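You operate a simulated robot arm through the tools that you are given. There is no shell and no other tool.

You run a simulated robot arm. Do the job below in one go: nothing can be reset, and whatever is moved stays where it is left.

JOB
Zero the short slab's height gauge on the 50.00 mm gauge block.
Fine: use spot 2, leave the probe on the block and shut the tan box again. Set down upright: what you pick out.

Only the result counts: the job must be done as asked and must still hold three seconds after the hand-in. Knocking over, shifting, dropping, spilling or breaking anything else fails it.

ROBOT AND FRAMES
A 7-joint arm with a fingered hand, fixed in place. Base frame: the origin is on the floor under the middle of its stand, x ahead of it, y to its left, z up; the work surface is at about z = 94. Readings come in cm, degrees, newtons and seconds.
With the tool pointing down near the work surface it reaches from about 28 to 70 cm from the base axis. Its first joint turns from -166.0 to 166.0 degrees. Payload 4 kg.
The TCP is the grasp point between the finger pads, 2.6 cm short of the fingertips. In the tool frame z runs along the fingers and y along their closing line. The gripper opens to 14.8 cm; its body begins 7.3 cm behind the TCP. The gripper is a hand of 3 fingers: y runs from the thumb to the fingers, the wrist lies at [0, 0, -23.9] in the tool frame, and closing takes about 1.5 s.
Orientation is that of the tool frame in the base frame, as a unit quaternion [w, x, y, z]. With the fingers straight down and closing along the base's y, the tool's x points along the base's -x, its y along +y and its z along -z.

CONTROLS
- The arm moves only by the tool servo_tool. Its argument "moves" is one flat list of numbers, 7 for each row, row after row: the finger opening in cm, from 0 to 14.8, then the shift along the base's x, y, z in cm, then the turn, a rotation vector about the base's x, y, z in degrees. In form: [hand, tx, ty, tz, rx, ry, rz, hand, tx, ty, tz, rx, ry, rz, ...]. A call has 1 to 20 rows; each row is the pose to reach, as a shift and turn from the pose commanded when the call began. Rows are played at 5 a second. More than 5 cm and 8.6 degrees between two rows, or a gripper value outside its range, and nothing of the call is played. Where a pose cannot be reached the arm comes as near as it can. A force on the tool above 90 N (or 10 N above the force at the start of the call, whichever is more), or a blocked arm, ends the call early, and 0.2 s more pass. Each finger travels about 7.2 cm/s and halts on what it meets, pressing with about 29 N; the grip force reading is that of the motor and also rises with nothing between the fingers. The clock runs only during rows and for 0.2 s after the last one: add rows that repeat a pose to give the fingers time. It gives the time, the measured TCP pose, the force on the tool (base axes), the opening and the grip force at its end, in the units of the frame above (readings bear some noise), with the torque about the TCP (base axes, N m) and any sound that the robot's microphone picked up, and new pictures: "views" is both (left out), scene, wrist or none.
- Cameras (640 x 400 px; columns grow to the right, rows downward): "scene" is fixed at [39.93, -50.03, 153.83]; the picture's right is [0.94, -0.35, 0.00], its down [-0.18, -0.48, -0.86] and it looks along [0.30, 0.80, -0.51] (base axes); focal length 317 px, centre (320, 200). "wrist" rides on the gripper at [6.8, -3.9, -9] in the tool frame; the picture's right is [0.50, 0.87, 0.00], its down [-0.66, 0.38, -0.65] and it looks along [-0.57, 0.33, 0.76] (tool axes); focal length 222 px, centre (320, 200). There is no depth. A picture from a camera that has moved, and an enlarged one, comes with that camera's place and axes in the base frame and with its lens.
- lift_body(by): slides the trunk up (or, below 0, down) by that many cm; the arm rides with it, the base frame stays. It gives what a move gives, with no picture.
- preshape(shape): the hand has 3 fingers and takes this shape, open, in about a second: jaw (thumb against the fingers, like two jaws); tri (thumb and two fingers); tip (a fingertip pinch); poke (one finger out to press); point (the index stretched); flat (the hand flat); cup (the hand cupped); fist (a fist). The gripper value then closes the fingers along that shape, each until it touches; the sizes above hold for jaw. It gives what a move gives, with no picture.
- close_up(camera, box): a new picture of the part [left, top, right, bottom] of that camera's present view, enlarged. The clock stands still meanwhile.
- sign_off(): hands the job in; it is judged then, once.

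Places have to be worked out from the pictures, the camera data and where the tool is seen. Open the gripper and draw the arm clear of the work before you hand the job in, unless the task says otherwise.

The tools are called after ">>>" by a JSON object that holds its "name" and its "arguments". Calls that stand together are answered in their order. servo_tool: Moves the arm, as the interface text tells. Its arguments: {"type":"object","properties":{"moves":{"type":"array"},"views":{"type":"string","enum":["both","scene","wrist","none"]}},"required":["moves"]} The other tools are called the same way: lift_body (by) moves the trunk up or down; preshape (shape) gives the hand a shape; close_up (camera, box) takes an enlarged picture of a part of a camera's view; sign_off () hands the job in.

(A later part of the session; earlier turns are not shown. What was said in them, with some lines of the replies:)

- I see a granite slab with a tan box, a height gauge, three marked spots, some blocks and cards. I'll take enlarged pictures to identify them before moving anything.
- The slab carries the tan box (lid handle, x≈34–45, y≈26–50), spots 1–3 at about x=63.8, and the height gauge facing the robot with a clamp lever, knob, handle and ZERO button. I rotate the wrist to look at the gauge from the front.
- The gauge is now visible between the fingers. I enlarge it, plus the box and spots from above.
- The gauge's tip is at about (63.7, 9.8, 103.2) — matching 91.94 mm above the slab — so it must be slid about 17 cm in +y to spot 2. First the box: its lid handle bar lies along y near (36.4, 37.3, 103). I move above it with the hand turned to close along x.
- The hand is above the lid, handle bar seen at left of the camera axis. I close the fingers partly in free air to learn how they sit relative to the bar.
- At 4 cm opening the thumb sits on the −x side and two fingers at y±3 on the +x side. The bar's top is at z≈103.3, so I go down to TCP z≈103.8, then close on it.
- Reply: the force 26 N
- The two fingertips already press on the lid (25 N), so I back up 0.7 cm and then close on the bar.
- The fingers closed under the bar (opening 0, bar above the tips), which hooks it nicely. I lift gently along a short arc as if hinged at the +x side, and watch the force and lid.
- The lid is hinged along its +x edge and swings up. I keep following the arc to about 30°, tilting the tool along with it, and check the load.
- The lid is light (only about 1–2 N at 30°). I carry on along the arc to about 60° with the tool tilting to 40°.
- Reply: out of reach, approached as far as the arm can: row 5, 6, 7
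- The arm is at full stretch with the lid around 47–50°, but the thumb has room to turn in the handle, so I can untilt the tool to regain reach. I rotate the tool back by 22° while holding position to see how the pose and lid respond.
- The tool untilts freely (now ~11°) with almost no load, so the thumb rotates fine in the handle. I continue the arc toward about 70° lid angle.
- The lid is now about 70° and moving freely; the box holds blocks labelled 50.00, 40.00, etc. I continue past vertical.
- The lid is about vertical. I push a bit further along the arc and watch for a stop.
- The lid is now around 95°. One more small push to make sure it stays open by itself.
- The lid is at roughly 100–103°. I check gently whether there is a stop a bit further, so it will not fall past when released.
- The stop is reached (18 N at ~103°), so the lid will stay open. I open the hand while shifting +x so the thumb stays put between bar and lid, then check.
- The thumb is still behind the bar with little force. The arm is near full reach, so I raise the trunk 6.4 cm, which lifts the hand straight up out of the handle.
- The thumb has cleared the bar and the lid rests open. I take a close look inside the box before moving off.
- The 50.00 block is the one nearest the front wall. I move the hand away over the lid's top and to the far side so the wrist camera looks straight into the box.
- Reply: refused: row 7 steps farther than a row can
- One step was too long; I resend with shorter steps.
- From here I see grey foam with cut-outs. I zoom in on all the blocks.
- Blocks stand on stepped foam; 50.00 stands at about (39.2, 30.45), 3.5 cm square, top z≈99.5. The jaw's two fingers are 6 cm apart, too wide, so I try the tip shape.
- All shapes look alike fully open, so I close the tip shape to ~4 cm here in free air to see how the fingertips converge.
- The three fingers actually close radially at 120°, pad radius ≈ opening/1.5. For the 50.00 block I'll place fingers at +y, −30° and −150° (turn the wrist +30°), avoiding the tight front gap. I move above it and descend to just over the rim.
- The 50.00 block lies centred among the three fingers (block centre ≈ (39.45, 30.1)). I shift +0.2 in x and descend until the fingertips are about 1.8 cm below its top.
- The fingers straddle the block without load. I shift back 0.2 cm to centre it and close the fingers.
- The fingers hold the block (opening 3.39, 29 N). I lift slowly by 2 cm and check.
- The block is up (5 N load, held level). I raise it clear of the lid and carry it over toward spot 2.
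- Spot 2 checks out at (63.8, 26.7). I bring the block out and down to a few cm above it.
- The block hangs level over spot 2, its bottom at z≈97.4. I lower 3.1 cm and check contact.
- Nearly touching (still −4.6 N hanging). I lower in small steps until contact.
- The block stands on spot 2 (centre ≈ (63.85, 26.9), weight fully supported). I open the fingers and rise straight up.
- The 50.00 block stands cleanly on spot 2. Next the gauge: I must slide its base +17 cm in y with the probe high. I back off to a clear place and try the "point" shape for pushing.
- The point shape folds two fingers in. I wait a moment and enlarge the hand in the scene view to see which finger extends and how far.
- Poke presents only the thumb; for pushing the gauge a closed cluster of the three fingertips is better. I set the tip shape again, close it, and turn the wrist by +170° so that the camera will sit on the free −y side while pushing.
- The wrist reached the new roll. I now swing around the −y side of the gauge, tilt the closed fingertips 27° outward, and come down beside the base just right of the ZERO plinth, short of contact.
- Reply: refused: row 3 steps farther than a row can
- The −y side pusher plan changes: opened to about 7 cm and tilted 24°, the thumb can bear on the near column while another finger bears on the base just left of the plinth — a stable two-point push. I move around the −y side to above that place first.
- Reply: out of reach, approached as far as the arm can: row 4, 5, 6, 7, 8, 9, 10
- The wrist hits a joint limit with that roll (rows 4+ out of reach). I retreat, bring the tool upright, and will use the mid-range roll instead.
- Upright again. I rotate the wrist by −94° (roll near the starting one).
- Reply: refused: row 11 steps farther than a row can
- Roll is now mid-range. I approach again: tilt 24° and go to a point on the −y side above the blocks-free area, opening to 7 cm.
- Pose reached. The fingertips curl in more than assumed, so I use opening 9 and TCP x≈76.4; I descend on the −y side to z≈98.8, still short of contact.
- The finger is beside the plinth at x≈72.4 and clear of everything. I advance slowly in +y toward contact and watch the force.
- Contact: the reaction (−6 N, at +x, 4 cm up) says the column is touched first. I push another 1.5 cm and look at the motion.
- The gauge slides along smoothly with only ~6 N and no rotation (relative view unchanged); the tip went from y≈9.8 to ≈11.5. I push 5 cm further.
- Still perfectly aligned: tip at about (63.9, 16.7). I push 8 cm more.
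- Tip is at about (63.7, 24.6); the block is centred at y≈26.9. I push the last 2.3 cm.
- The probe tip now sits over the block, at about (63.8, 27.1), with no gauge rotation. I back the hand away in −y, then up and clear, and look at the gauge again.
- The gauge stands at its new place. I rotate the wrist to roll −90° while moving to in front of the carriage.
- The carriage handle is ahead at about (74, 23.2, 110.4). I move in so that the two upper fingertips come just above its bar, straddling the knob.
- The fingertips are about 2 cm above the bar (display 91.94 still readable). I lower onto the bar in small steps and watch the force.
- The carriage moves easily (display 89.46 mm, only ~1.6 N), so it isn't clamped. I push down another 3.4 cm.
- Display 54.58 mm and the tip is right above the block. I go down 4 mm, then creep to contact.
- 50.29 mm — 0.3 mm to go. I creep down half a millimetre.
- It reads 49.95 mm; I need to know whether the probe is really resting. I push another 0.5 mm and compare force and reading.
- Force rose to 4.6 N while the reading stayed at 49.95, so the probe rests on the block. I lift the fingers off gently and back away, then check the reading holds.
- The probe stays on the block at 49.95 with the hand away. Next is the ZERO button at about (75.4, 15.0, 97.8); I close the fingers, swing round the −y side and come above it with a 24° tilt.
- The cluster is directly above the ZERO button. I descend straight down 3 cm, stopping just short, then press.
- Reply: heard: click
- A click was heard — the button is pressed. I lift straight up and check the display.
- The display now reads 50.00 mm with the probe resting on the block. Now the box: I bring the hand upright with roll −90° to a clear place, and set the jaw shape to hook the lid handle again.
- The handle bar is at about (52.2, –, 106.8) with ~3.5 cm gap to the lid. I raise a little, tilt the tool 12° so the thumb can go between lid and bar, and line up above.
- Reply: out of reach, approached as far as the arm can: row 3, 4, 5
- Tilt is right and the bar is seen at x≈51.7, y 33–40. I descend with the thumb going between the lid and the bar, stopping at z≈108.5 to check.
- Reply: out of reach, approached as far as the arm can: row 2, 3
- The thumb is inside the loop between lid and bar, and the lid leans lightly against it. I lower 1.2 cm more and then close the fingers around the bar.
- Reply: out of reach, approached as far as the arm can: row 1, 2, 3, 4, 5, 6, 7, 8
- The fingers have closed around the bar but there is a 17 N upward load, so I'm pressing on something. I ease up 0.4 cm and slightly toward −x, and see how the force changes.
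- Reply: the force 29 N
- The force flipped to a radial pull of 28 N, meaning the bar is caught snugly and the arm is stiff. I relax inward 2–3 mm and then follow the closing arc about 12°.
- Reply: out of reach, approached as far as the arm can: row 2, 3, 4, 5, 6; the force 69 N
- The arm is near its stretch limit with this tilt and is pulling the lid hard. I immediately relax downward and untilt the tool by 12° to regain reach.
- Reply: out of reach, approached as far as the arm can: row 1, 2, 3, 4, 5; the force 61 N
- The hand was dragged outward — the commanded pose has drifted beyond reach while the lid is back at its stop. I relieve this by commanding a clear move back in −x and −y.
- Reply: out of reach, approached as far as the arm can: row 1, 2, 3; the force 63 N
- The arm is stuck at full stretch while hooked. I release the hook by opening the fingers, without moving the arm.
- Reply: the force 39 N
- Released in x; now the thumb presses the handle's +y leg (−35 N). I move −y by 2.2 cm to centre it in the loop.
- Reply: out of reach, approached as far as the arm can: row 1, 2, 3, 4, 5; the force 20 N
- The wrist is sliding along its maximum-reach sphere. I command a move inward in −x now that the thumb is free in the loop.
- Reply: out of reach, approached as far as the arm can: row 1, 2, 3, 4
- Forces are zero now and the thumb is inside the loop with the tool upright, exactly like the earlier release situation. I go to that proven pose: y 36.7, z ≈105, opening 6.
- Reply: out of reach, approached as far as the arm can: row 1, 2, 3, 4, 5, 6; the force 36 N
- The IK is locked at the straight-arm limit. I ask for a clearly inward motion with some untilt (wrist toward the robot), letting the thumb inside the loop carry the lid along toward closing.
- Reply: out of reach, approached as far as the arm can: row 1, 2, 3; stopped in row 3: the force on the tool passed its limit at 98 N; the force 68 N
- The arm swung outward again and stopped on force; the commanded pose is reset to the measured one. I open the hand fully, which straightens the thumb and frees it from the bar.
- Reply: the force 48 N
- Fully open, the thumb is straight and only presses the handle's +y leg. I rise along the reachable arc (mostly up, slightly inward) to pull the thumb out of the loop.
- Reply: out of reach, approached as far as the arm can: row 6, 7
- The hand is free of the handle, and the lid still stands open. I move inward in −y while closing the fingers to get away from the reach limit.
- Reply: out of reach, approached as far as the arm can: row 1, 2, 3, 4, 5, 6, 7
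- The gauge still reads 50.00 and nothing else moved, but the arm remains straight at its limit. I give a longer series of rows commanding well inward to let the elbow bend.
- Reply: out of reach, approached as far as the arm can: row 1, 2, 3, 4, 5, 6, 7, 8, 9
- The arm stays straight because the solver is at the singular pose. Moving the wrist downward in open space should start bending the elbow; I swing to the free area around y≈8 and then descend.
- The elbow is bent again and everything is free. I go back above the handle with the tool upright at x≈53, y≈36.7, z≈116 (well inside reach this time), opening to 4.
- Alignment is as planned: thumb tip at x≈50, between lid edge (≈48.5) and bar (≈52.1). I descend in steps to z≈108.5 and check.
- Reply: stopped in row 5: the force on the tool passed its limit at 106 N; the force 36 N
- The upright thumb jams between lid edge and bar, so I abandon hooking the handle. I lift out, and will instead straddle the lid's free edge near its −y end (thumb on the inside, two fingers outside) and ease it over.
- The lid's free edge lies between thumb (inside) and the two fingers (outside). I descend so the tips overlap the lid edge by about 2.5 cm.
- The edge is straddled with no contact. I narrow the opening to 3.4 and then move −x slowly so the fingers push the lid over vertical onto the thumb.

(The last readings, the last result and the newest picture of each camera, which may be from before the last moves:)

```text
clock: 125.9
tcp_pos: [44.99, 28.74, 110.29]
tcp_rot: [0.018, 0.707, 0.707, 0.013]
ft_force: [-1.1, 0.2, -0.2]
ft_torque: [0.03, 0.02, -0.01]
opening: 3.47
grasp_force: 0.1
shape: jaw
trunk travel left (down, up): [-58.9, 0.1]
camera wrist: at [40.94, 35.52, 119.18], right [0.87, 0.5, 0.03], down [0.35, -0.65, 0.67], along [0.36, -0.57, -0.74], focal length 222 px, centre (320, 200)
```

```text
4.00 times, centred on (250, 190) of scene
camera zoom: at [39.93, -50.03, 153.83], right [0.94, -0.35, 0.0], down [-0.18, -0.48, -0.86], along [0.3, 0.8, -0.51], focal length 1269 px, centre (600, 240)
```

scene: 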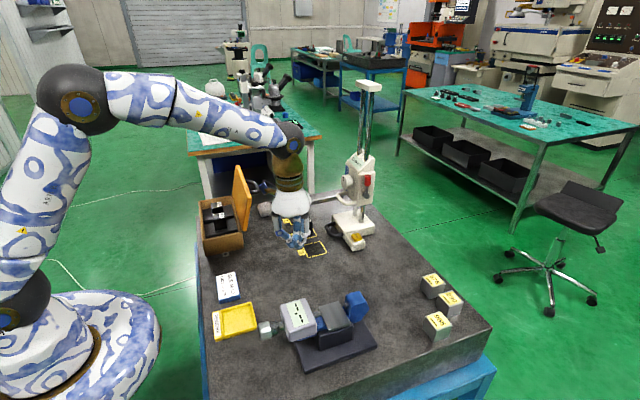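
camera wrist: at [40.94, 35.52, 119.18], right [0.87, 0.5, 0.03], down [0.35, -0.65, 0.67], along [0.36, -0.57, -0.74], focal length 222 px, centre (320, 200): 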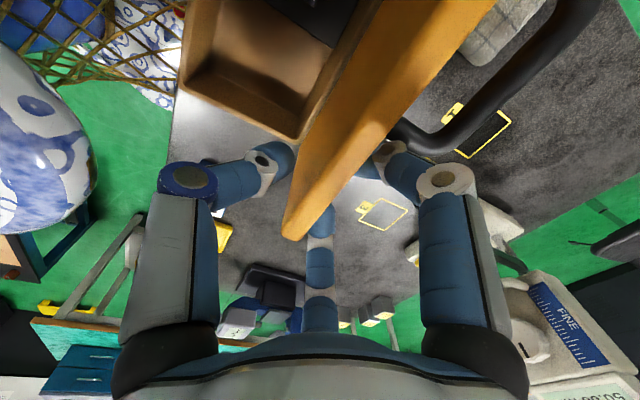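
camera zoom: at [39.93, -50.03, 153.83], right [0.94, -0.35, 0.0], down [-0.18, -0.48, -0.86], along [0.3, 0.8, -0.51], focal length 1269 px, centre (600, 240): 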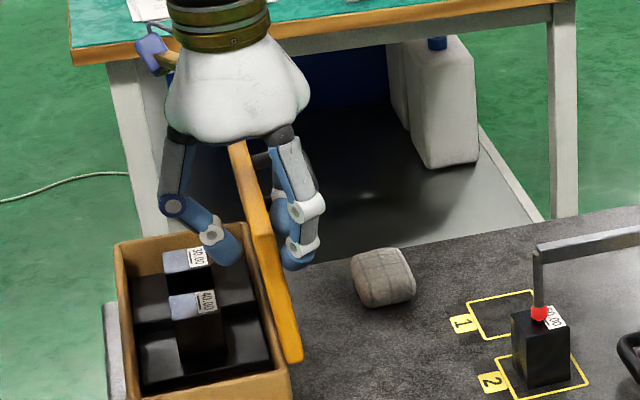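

The lid is about vertical. I keep moving −x slowly so it tips onto the thumb.

>>> {"name": "servo_tool", "arguments": {"moves": [3.4, -0.3, 0, 0, 0, 0, 0, 3.4, -0.6, 0, 0, 0, 0, 0, 3.4, -0.9, 0, 0, 0, 0, 0, 3.4, -1.2, 0, 0, 0, 0, 0, 3.4, -1.5, 0, 0, 0, 0, 0, 3.4, -1.5, 0, 0, 0, 0, 0], "views": "wrist"}}

>>> {"name": "close_up", "arguments": {"camera": "scene", "box": [200, 140, 300, 240]}}

```text
clock: 127.3
tcp_pos: [43.62, 28.78, 110.44]
tcp_rot: [0.018, 0.707, 0.707, 0.013]
ft_force: [-0.9, -0.8, 0.4]
ft_torque: [0.04, -0.04, -0.02]
opening: 3.41
grasp_force: 0.0
shape: jaw
trunk travel left (down, up): [-58.9, 0.1]
camera wrist: at [39.4, 35.58, 119.22], right [0.87, 0.5, 0.03], down [0.35, -0.65, 0.67], along [0.36, -0.57, -0.74], focal length 222 px, centre (320, 200)
```

wrist: 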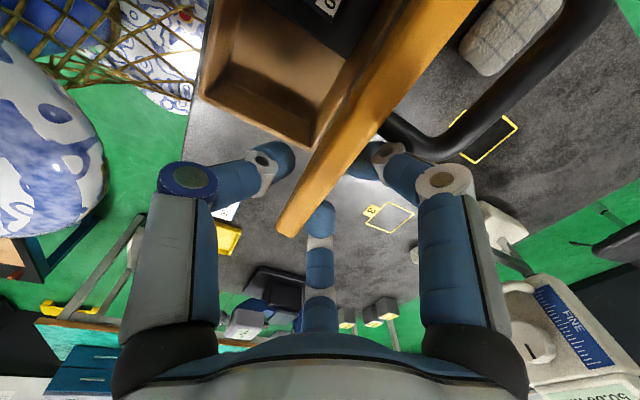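

```text
4.00 times, centred on (250, 190) of scene
camera zoom: at [39.93, -50.03, 153.83], right [0.94, -0.35, 0.0], down [-0.18, -0.48, -0.86], along [0.3, 0.8, -0.51], focal length 1269 px, centre (600, 240)
```

zoom: 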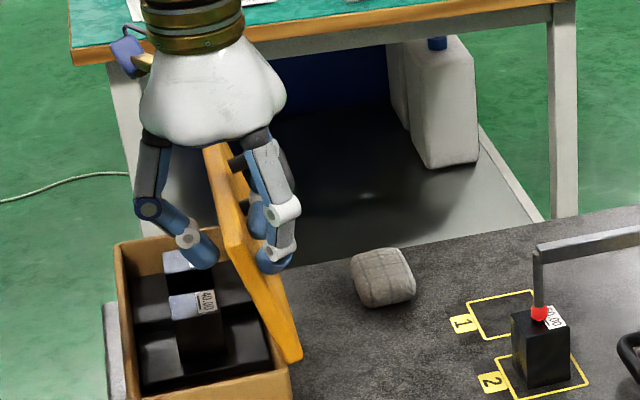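

The lid leans past vertical, held between thumb and fingers with almost no force. I follow its closing arc to about 45°, tilting the tool so the thumb comes under the edge.

>>> {"name": "servo_tool", "arguments": {"moves": [3.4, -0.6, 0, -0.05, 0, -2.5, 0, 3.4, -1.2, 0, -0.14, 0, -5, 0, 3.4, -1.8, 0, -0.25, 0, -7.5, 0, 3.4, -2.42, 0, -0.4, 0, -10, 0, 3.4, -3.0, 0, -0.7, 0, -12.5, 0, 3.4, -3.6, 0, -1.05, 0, -15, 0, 3.4, -4.25, 0, -1.45, 0, -17.5, 0, 3.4, -4.89, 0, -1.92, 0, -20, 0, 3.4, -4.89, 0, -1.92, 0, -20, 0], "views": "wrist"}}

>>> {"name": "close_up", "arguments": {"camera": "scene", "box": [180, 140, 290, 250]}}

```text
clock: 129.3
tcp_pos: [38.56, 28.7, 108.52]
tcp_rot: [0.142, 0.693, 0.693, 0.136]
ft_force: [-0.8, -2.7, 0.1]
ft_torque: [0.06, -0.02, 0.0]
opening: 3.37
grasp_force: 0.1
shape: jaw
trunk travel left (down, up): [-58.9, 0.1]
camera wrist: at [31.67, 35.52, 115.32], right [0.8, 0.5, 0.33], down [0.1, -0.65, 0.75], along [0.59, -0.57, -0.57], focal length 222 px, centre (320, 200)
```

wrist: 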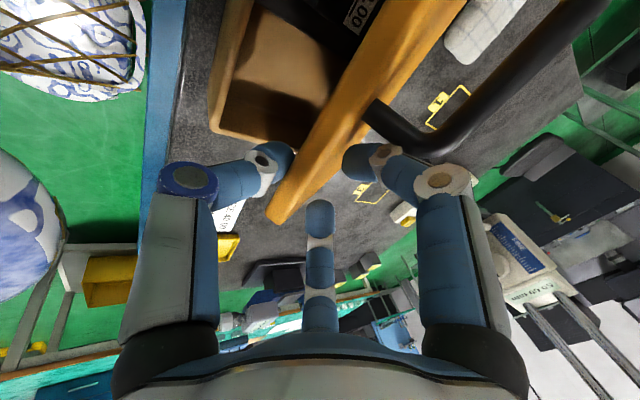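

```text
3.64 times, centred on (235, 195) of scene
camera zoom: at [39.93, -50.03, 153.83], right [0.94, -0.35, 0.0], down [-0.18, -0.48, -0.86], along [0.3, 0.8, -0.51], focal length 1154 px, centre (629, 218)
```

zoom: 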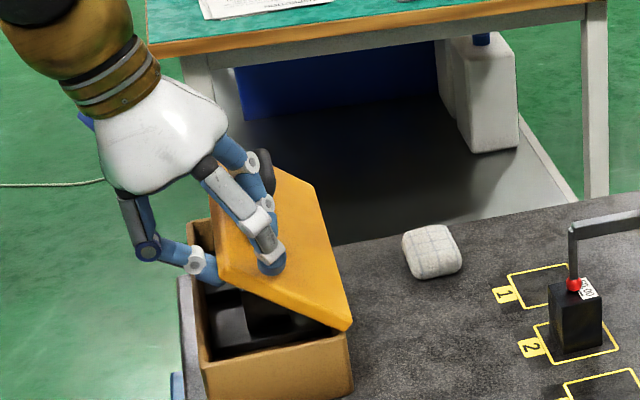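

The thumb supports the lid under its edge at ~45°. I continue down to about 25–30°.

>>> {"name": "servo_tool", "arguments": {"moves": [3.4, -0.5, -0.1, -0.5, 0, -2.5, 0, 3.4, -1.0, -0.2, -1.0, 0, -5, 0, 3.4, -1.5, -0.3, -1.55, 0, -7.5, 0, 3.4, -1.95, -0.3, -2.1, 0, -10, 0, 3.4, -2.2, -0.3, -2.5, 0, -11.5, 0, 3.4, -2.45, -0.3, -2.95, 0, -13, 0, 3.4, -2.45, -0.3, -2.95, 0, -13, 0], "views": "wrist"}}

>>> {"name": "close_up", "arguments": {"camera": "scene", "box": [180, 140, 290, 250]}}

```text
clock: 130.9
tcp_pos: [36.18, 28.4, 105.47]
tcp_rot: [0.218, 0.674, 0.673, 0.214]
ft_force: [-0.9, -0.7, -0.1]
ft_torque: [0.05, -0.05, -0.01]
opening: 3.4
grasp_force: 0.1
shape: jaw
trunk travel left (down, up): [-58.9, 0.1]
camera wrist: at [27.95, 35.23, 110.55], right [0.71, 0.5, 0.5], down [-0.07, -0.65, 0.76], along [0.7, -0.57, -0.42], focal length 222 px, centre (320, 200)
```

wrist: 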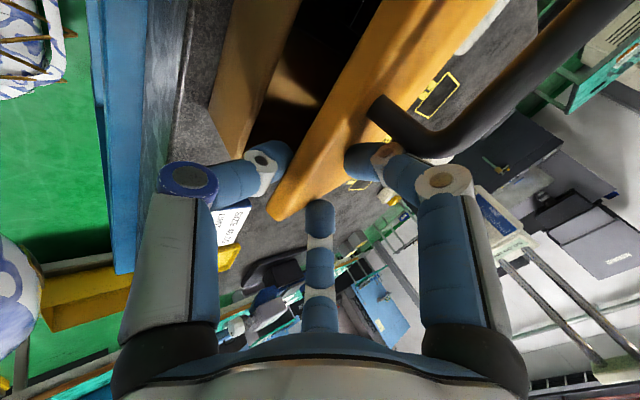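

```text
3.64 times, centred on (235, 195) of scene
camera zoom: at [39.93, -50.03, 153.83], right [0.94, -0.35, 0.0], down [-0.18, -0.48, -0.86], along [0.3, 0.8, -0.51], focal length 1154 px, centre (629, 218)
```

zoom: 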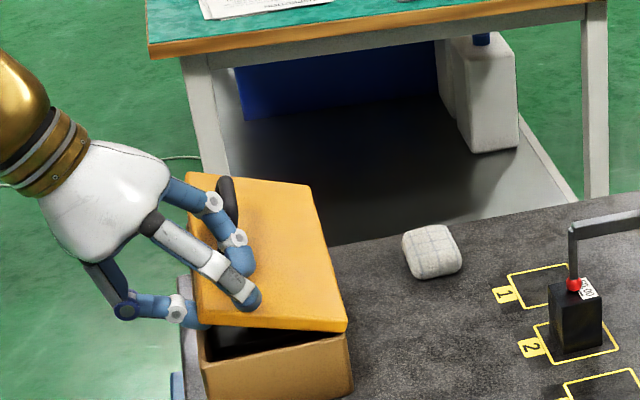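

The lid is at about 23° with the thumb under its edge. I lower it a bit more, then draw the thumb out in −x so it settles shut.

>>> {"name": "servo_tool", "arguments": {"moves": [3.4, -0.2, 0, -0.3, 0, -1, 0, 3.4, -0.35, 0, -0.6, 0, -2, 0, 3.4, -0.5, 0, -0.9, 0, -3, 0, 3.4, -0.6, 0, -1.2, 0, -4, 0, 3.4, -0.6, 0, -1.2, 0, -4, 0], "views": "wrist"}}

>>> {"name": "close_up", "arguments": {"camera": "scene", "box": [180, 140, 290, 250]}}

```text
clock: 132.1
tcp_pos: [35.74, 28.38, 104.32]
tcp_rot: [0.241, 0.666, 0.665, 0.236]
ft_force: [-1.1, -1.1, 0.3]
ft_torque: [0.05, -0.15, 0.02]
opening: 3.44
grasp_force: 0.0
shape: jaw
trunk travel left (down, up): [-58.9, 0.1]
camera wrist: at [27.03, 35.23, 108.77], right [0.67, 0.5, 0.55], down [-0.13, -0.65, 0.75], along [0.73, -0.57, -0.37], focal length 222 px, centre (320, 200)
```

wrist: 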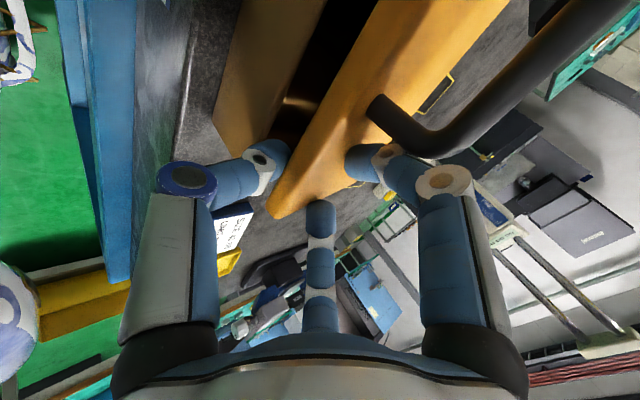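

```text
3.64 times, centred on (235, 195) of scene
camera zoom: at [39.93, -50.03, 153.83], right [0.94, -0.35, 0.0], down [-0.18, -0.48, -0.86], along [0.3, 0.8, -0.51], focal length 1154 px, centre (629, 218)
```

zoom: 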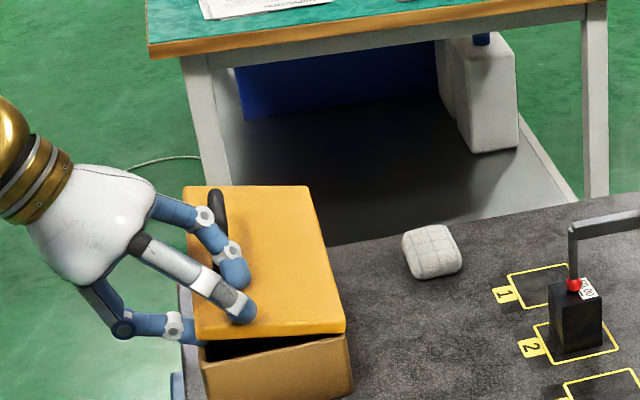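

The lid is nearly shut (~15°). I draw the hand out in −x so the thumb slips from under the edge.

>>> {"name": "servo_tool", "arguments": {"moves": [3.4, -0.5, 0, 0, 0, 0, 0, 3.4, -1.0, 0, 0, 0, 0, 0, 3.4, -1.5, 0, 0, 0, 0, 0, 3.4, -2.0, 0, 0, 0, 0, 0, 3.4, -2.5, 0, 0, 0, 0, 0, 3.4, -3.0, 0, 0.1, 0, 0, 0, 3.4, -3.0, 0, 0.1, 0, 0, 0], "views": "wrist"}}

>>> {"name": "close_up", "arguments": {"camera": "scene", "box": [180, 140, 290, 250]}}

```text
clock: 133.7
tcp_pos: [32.63, 28.38, 104.39]
tcp_rot: [0.242, 0.667, 0.664, 0.236]
ft_force: [0.2, 0.2, -0.1]
ft_torque: [-0.01, -0.01, 0.0]
opening: 3.43
grasp_force: 0.1
shape: jaw
trunk travel left (down, up): [-58.9, 0.1]
camera wrist: at [24.01, 35.18, 108.86], right [0.67, 0.5, 0.55], down [-0.13, -0.65, 0.75], along [0.73, -0.57, -0.37], focal length 222 px, centre (320, 200)
```

wrist: 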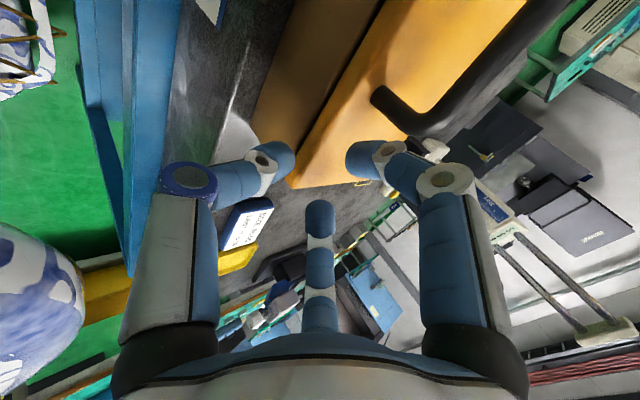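

```text
3.64 times, centred on (235, 195) of scene
camera zoom: at [39.93, -50.03, 153.83], right [0.94, -0.35, 0.0], down [-0.18, -0.48, -0.86], along [0.3, 0.8, -0.51], focal length 1154 px, centre (629, 218)
```

zoom: 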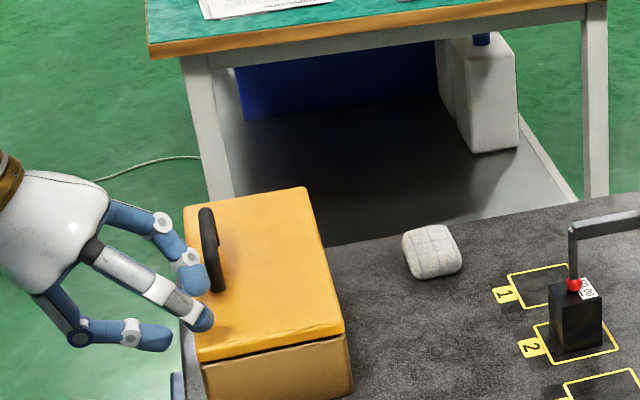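

The lid has settled shut. I withdraw the hand up and away, bring it upright and open it, then verify everything.

>>> {"name": "servo_tool", "arguments": {"moves": [4, -0.5, -0.5, 2, 0, 0, 0, 5, -1, -1.5, 5, 0, 5, 0, 7, -1, -3, 9, 0, 12, 0, 9, 0, -5, 13, 0, 20, 0, 11, 0, -8, 16, 0, 28, 0, 13, 0, -11, 19, 0, 36, 0, 14.8, 0, -14, 21, 0, 39.9, 0, 14.8, 0, -14, 21, 0, 39.9, 0, 14.8, 0, -14, 21, 0, 39.9, 0], "views": "both"}}

>>> {"name": "close_up", "arguments": {"camera": "scene", "box": [190, 180, 290, 260]}}

>>> {"name": "close_up", "arguments": {"camera": "scene", "box": [280, 140, 400, 260]}}

>>> {"name": "close_up", "arguments": {"camera": "scene", "box": [350, 145, 400, 185]}}

>>> {"name": "close_up", "arguments": {"camera": "scene", "box": [280, 185, 340, 245]}}

```text
clock: 135.7
tcp_pos: [32.7, 14.48, 125.54]
tcp_rot: [0.0, 0.707, 0.708, -0.005]
ft_force: [-0.2, -0.8, -0.6]
ft_torque: [0.01, -0.02, 0.02]
opening: 14.82
grasp_force: 0.1
shape: jaw
trunk travel left (down, up): [-58.9, 0.1]
camera wrist: at [29.03, 21.29, 134.56], right [0.87, 0.5, -0.01], down [0.38, -0.65, 0.66], along [0.32, -0.57, -0.76], focal length 222 px, centre (320, 200)
```

scene: 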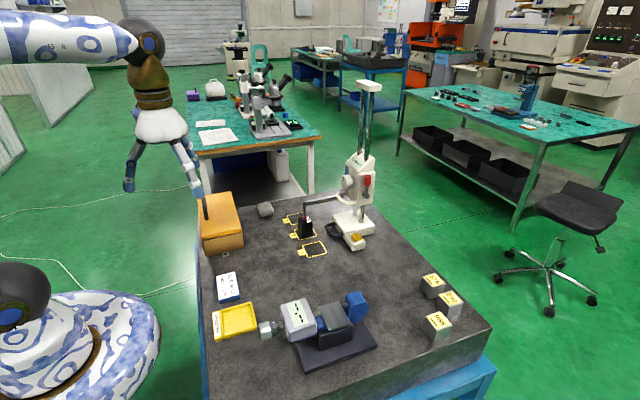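
wrist: 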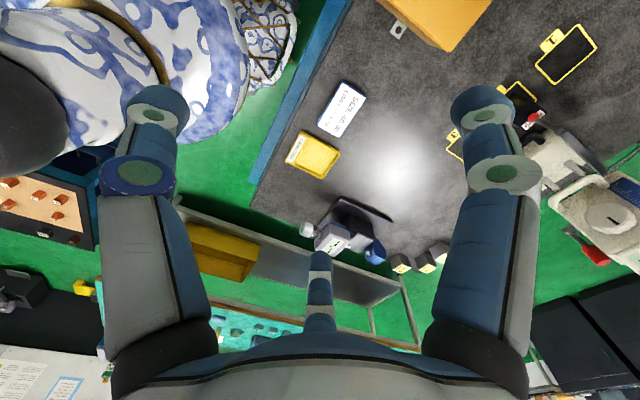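

```text
5.00 times, centred on (240, 220) of scene
camera zoom: at [39.93, -50.03, 153.83], right [0.94, -0.35, 0.0], down [-0.18, -0.48, -0.86], along [0.3, 0.8, -0.51], focal length 1586 px, centre (720, 100)
```

zoom: 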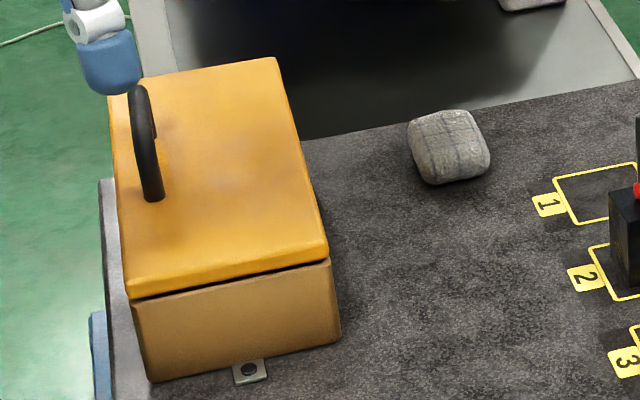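

```text
3.33 times, centred on (340, 200) of scene
camera zoom: at [39.93, -50.03, 153.83], right [0.94, -0.35, 0.0], down [-0.18, -0.48, -0.86], along [0.3, 0.8, -0.51], focal length 1058 px, centre (253, 200)
```

zoom: 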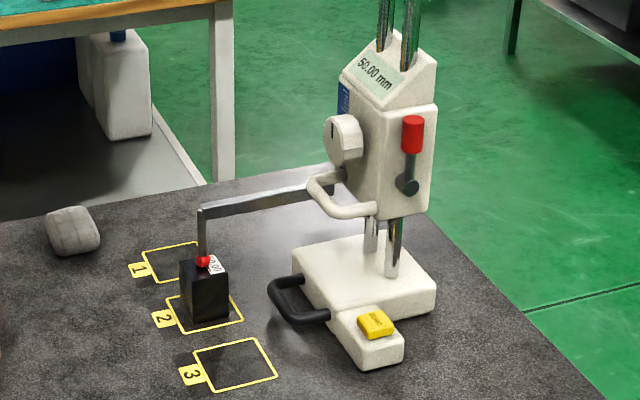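

```text
10.00 times, centred on (375, 165) of scene
camera zoom: at [39.93, -50.03, 153.83], right [0.94, -0.35, 0.0], down [-0.18, -0.48, -0.86], along [0.3, 0.8, -0.51], focal length 3173 px, centre (-230, 550)
```

zoom: 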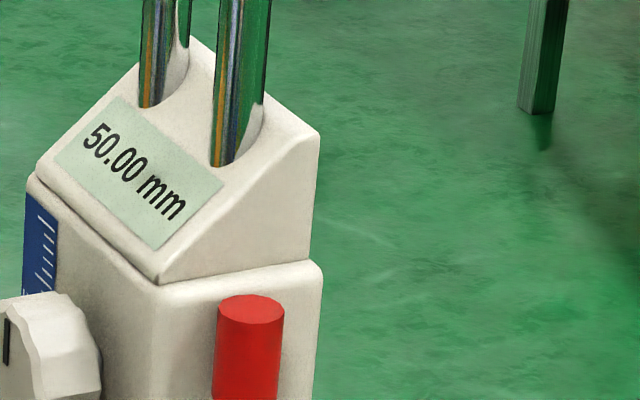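

```text
6.67 times, centred on (310, 215) of scene
camera zoom: at [39.93, -50.03, 153.83], right [0.94, -0.35, 0.0], down [-0.18, -0.48, -0.86], along [0.3, 0.8, -0.51], focal length 2115 px, centre (387, 100)
```

zoom: 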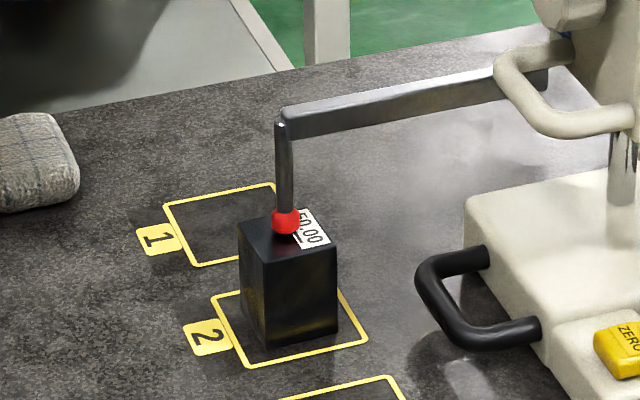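

The box is shut exactly as at the start, the 50.00 block stands on spot 2 with the probe resting on it, and the display reads 50.00 mm. The hand is open and clear of the work, so I hand the job in.

>>> {"name": "sign_off", "arguments": {}}

```text
The job is handed in.
```

The gauge is zeroed on the 50.00 mm block, and I've handed the job in. Before zeroing, the probe read 49.95 mm on the block. After one press of ZERO it reads 50.00 mm, and it still did when I signed off.

- **Block:** the 50.00 block was taken from the tan box and stands upright inside the spot 2 outline.
- **Gauge:** I slid its base about 17 cm along the slab so the probe sits over spot 2. The probe is still resting on the block. The clamp lever and the FINE knob were not touched.
- **Box:** the lid is shut again and sits where it did at the start.
- **Arm:** the hand is open and clear of the work.

Closing the lid took several tries. The handle and hinge took some hard pulls, with the force cut-off tripping twice at about 100 N. I saw no damage, and the lid then moved freely and closed fully. Nothing else appears to have been knocked or shifted.
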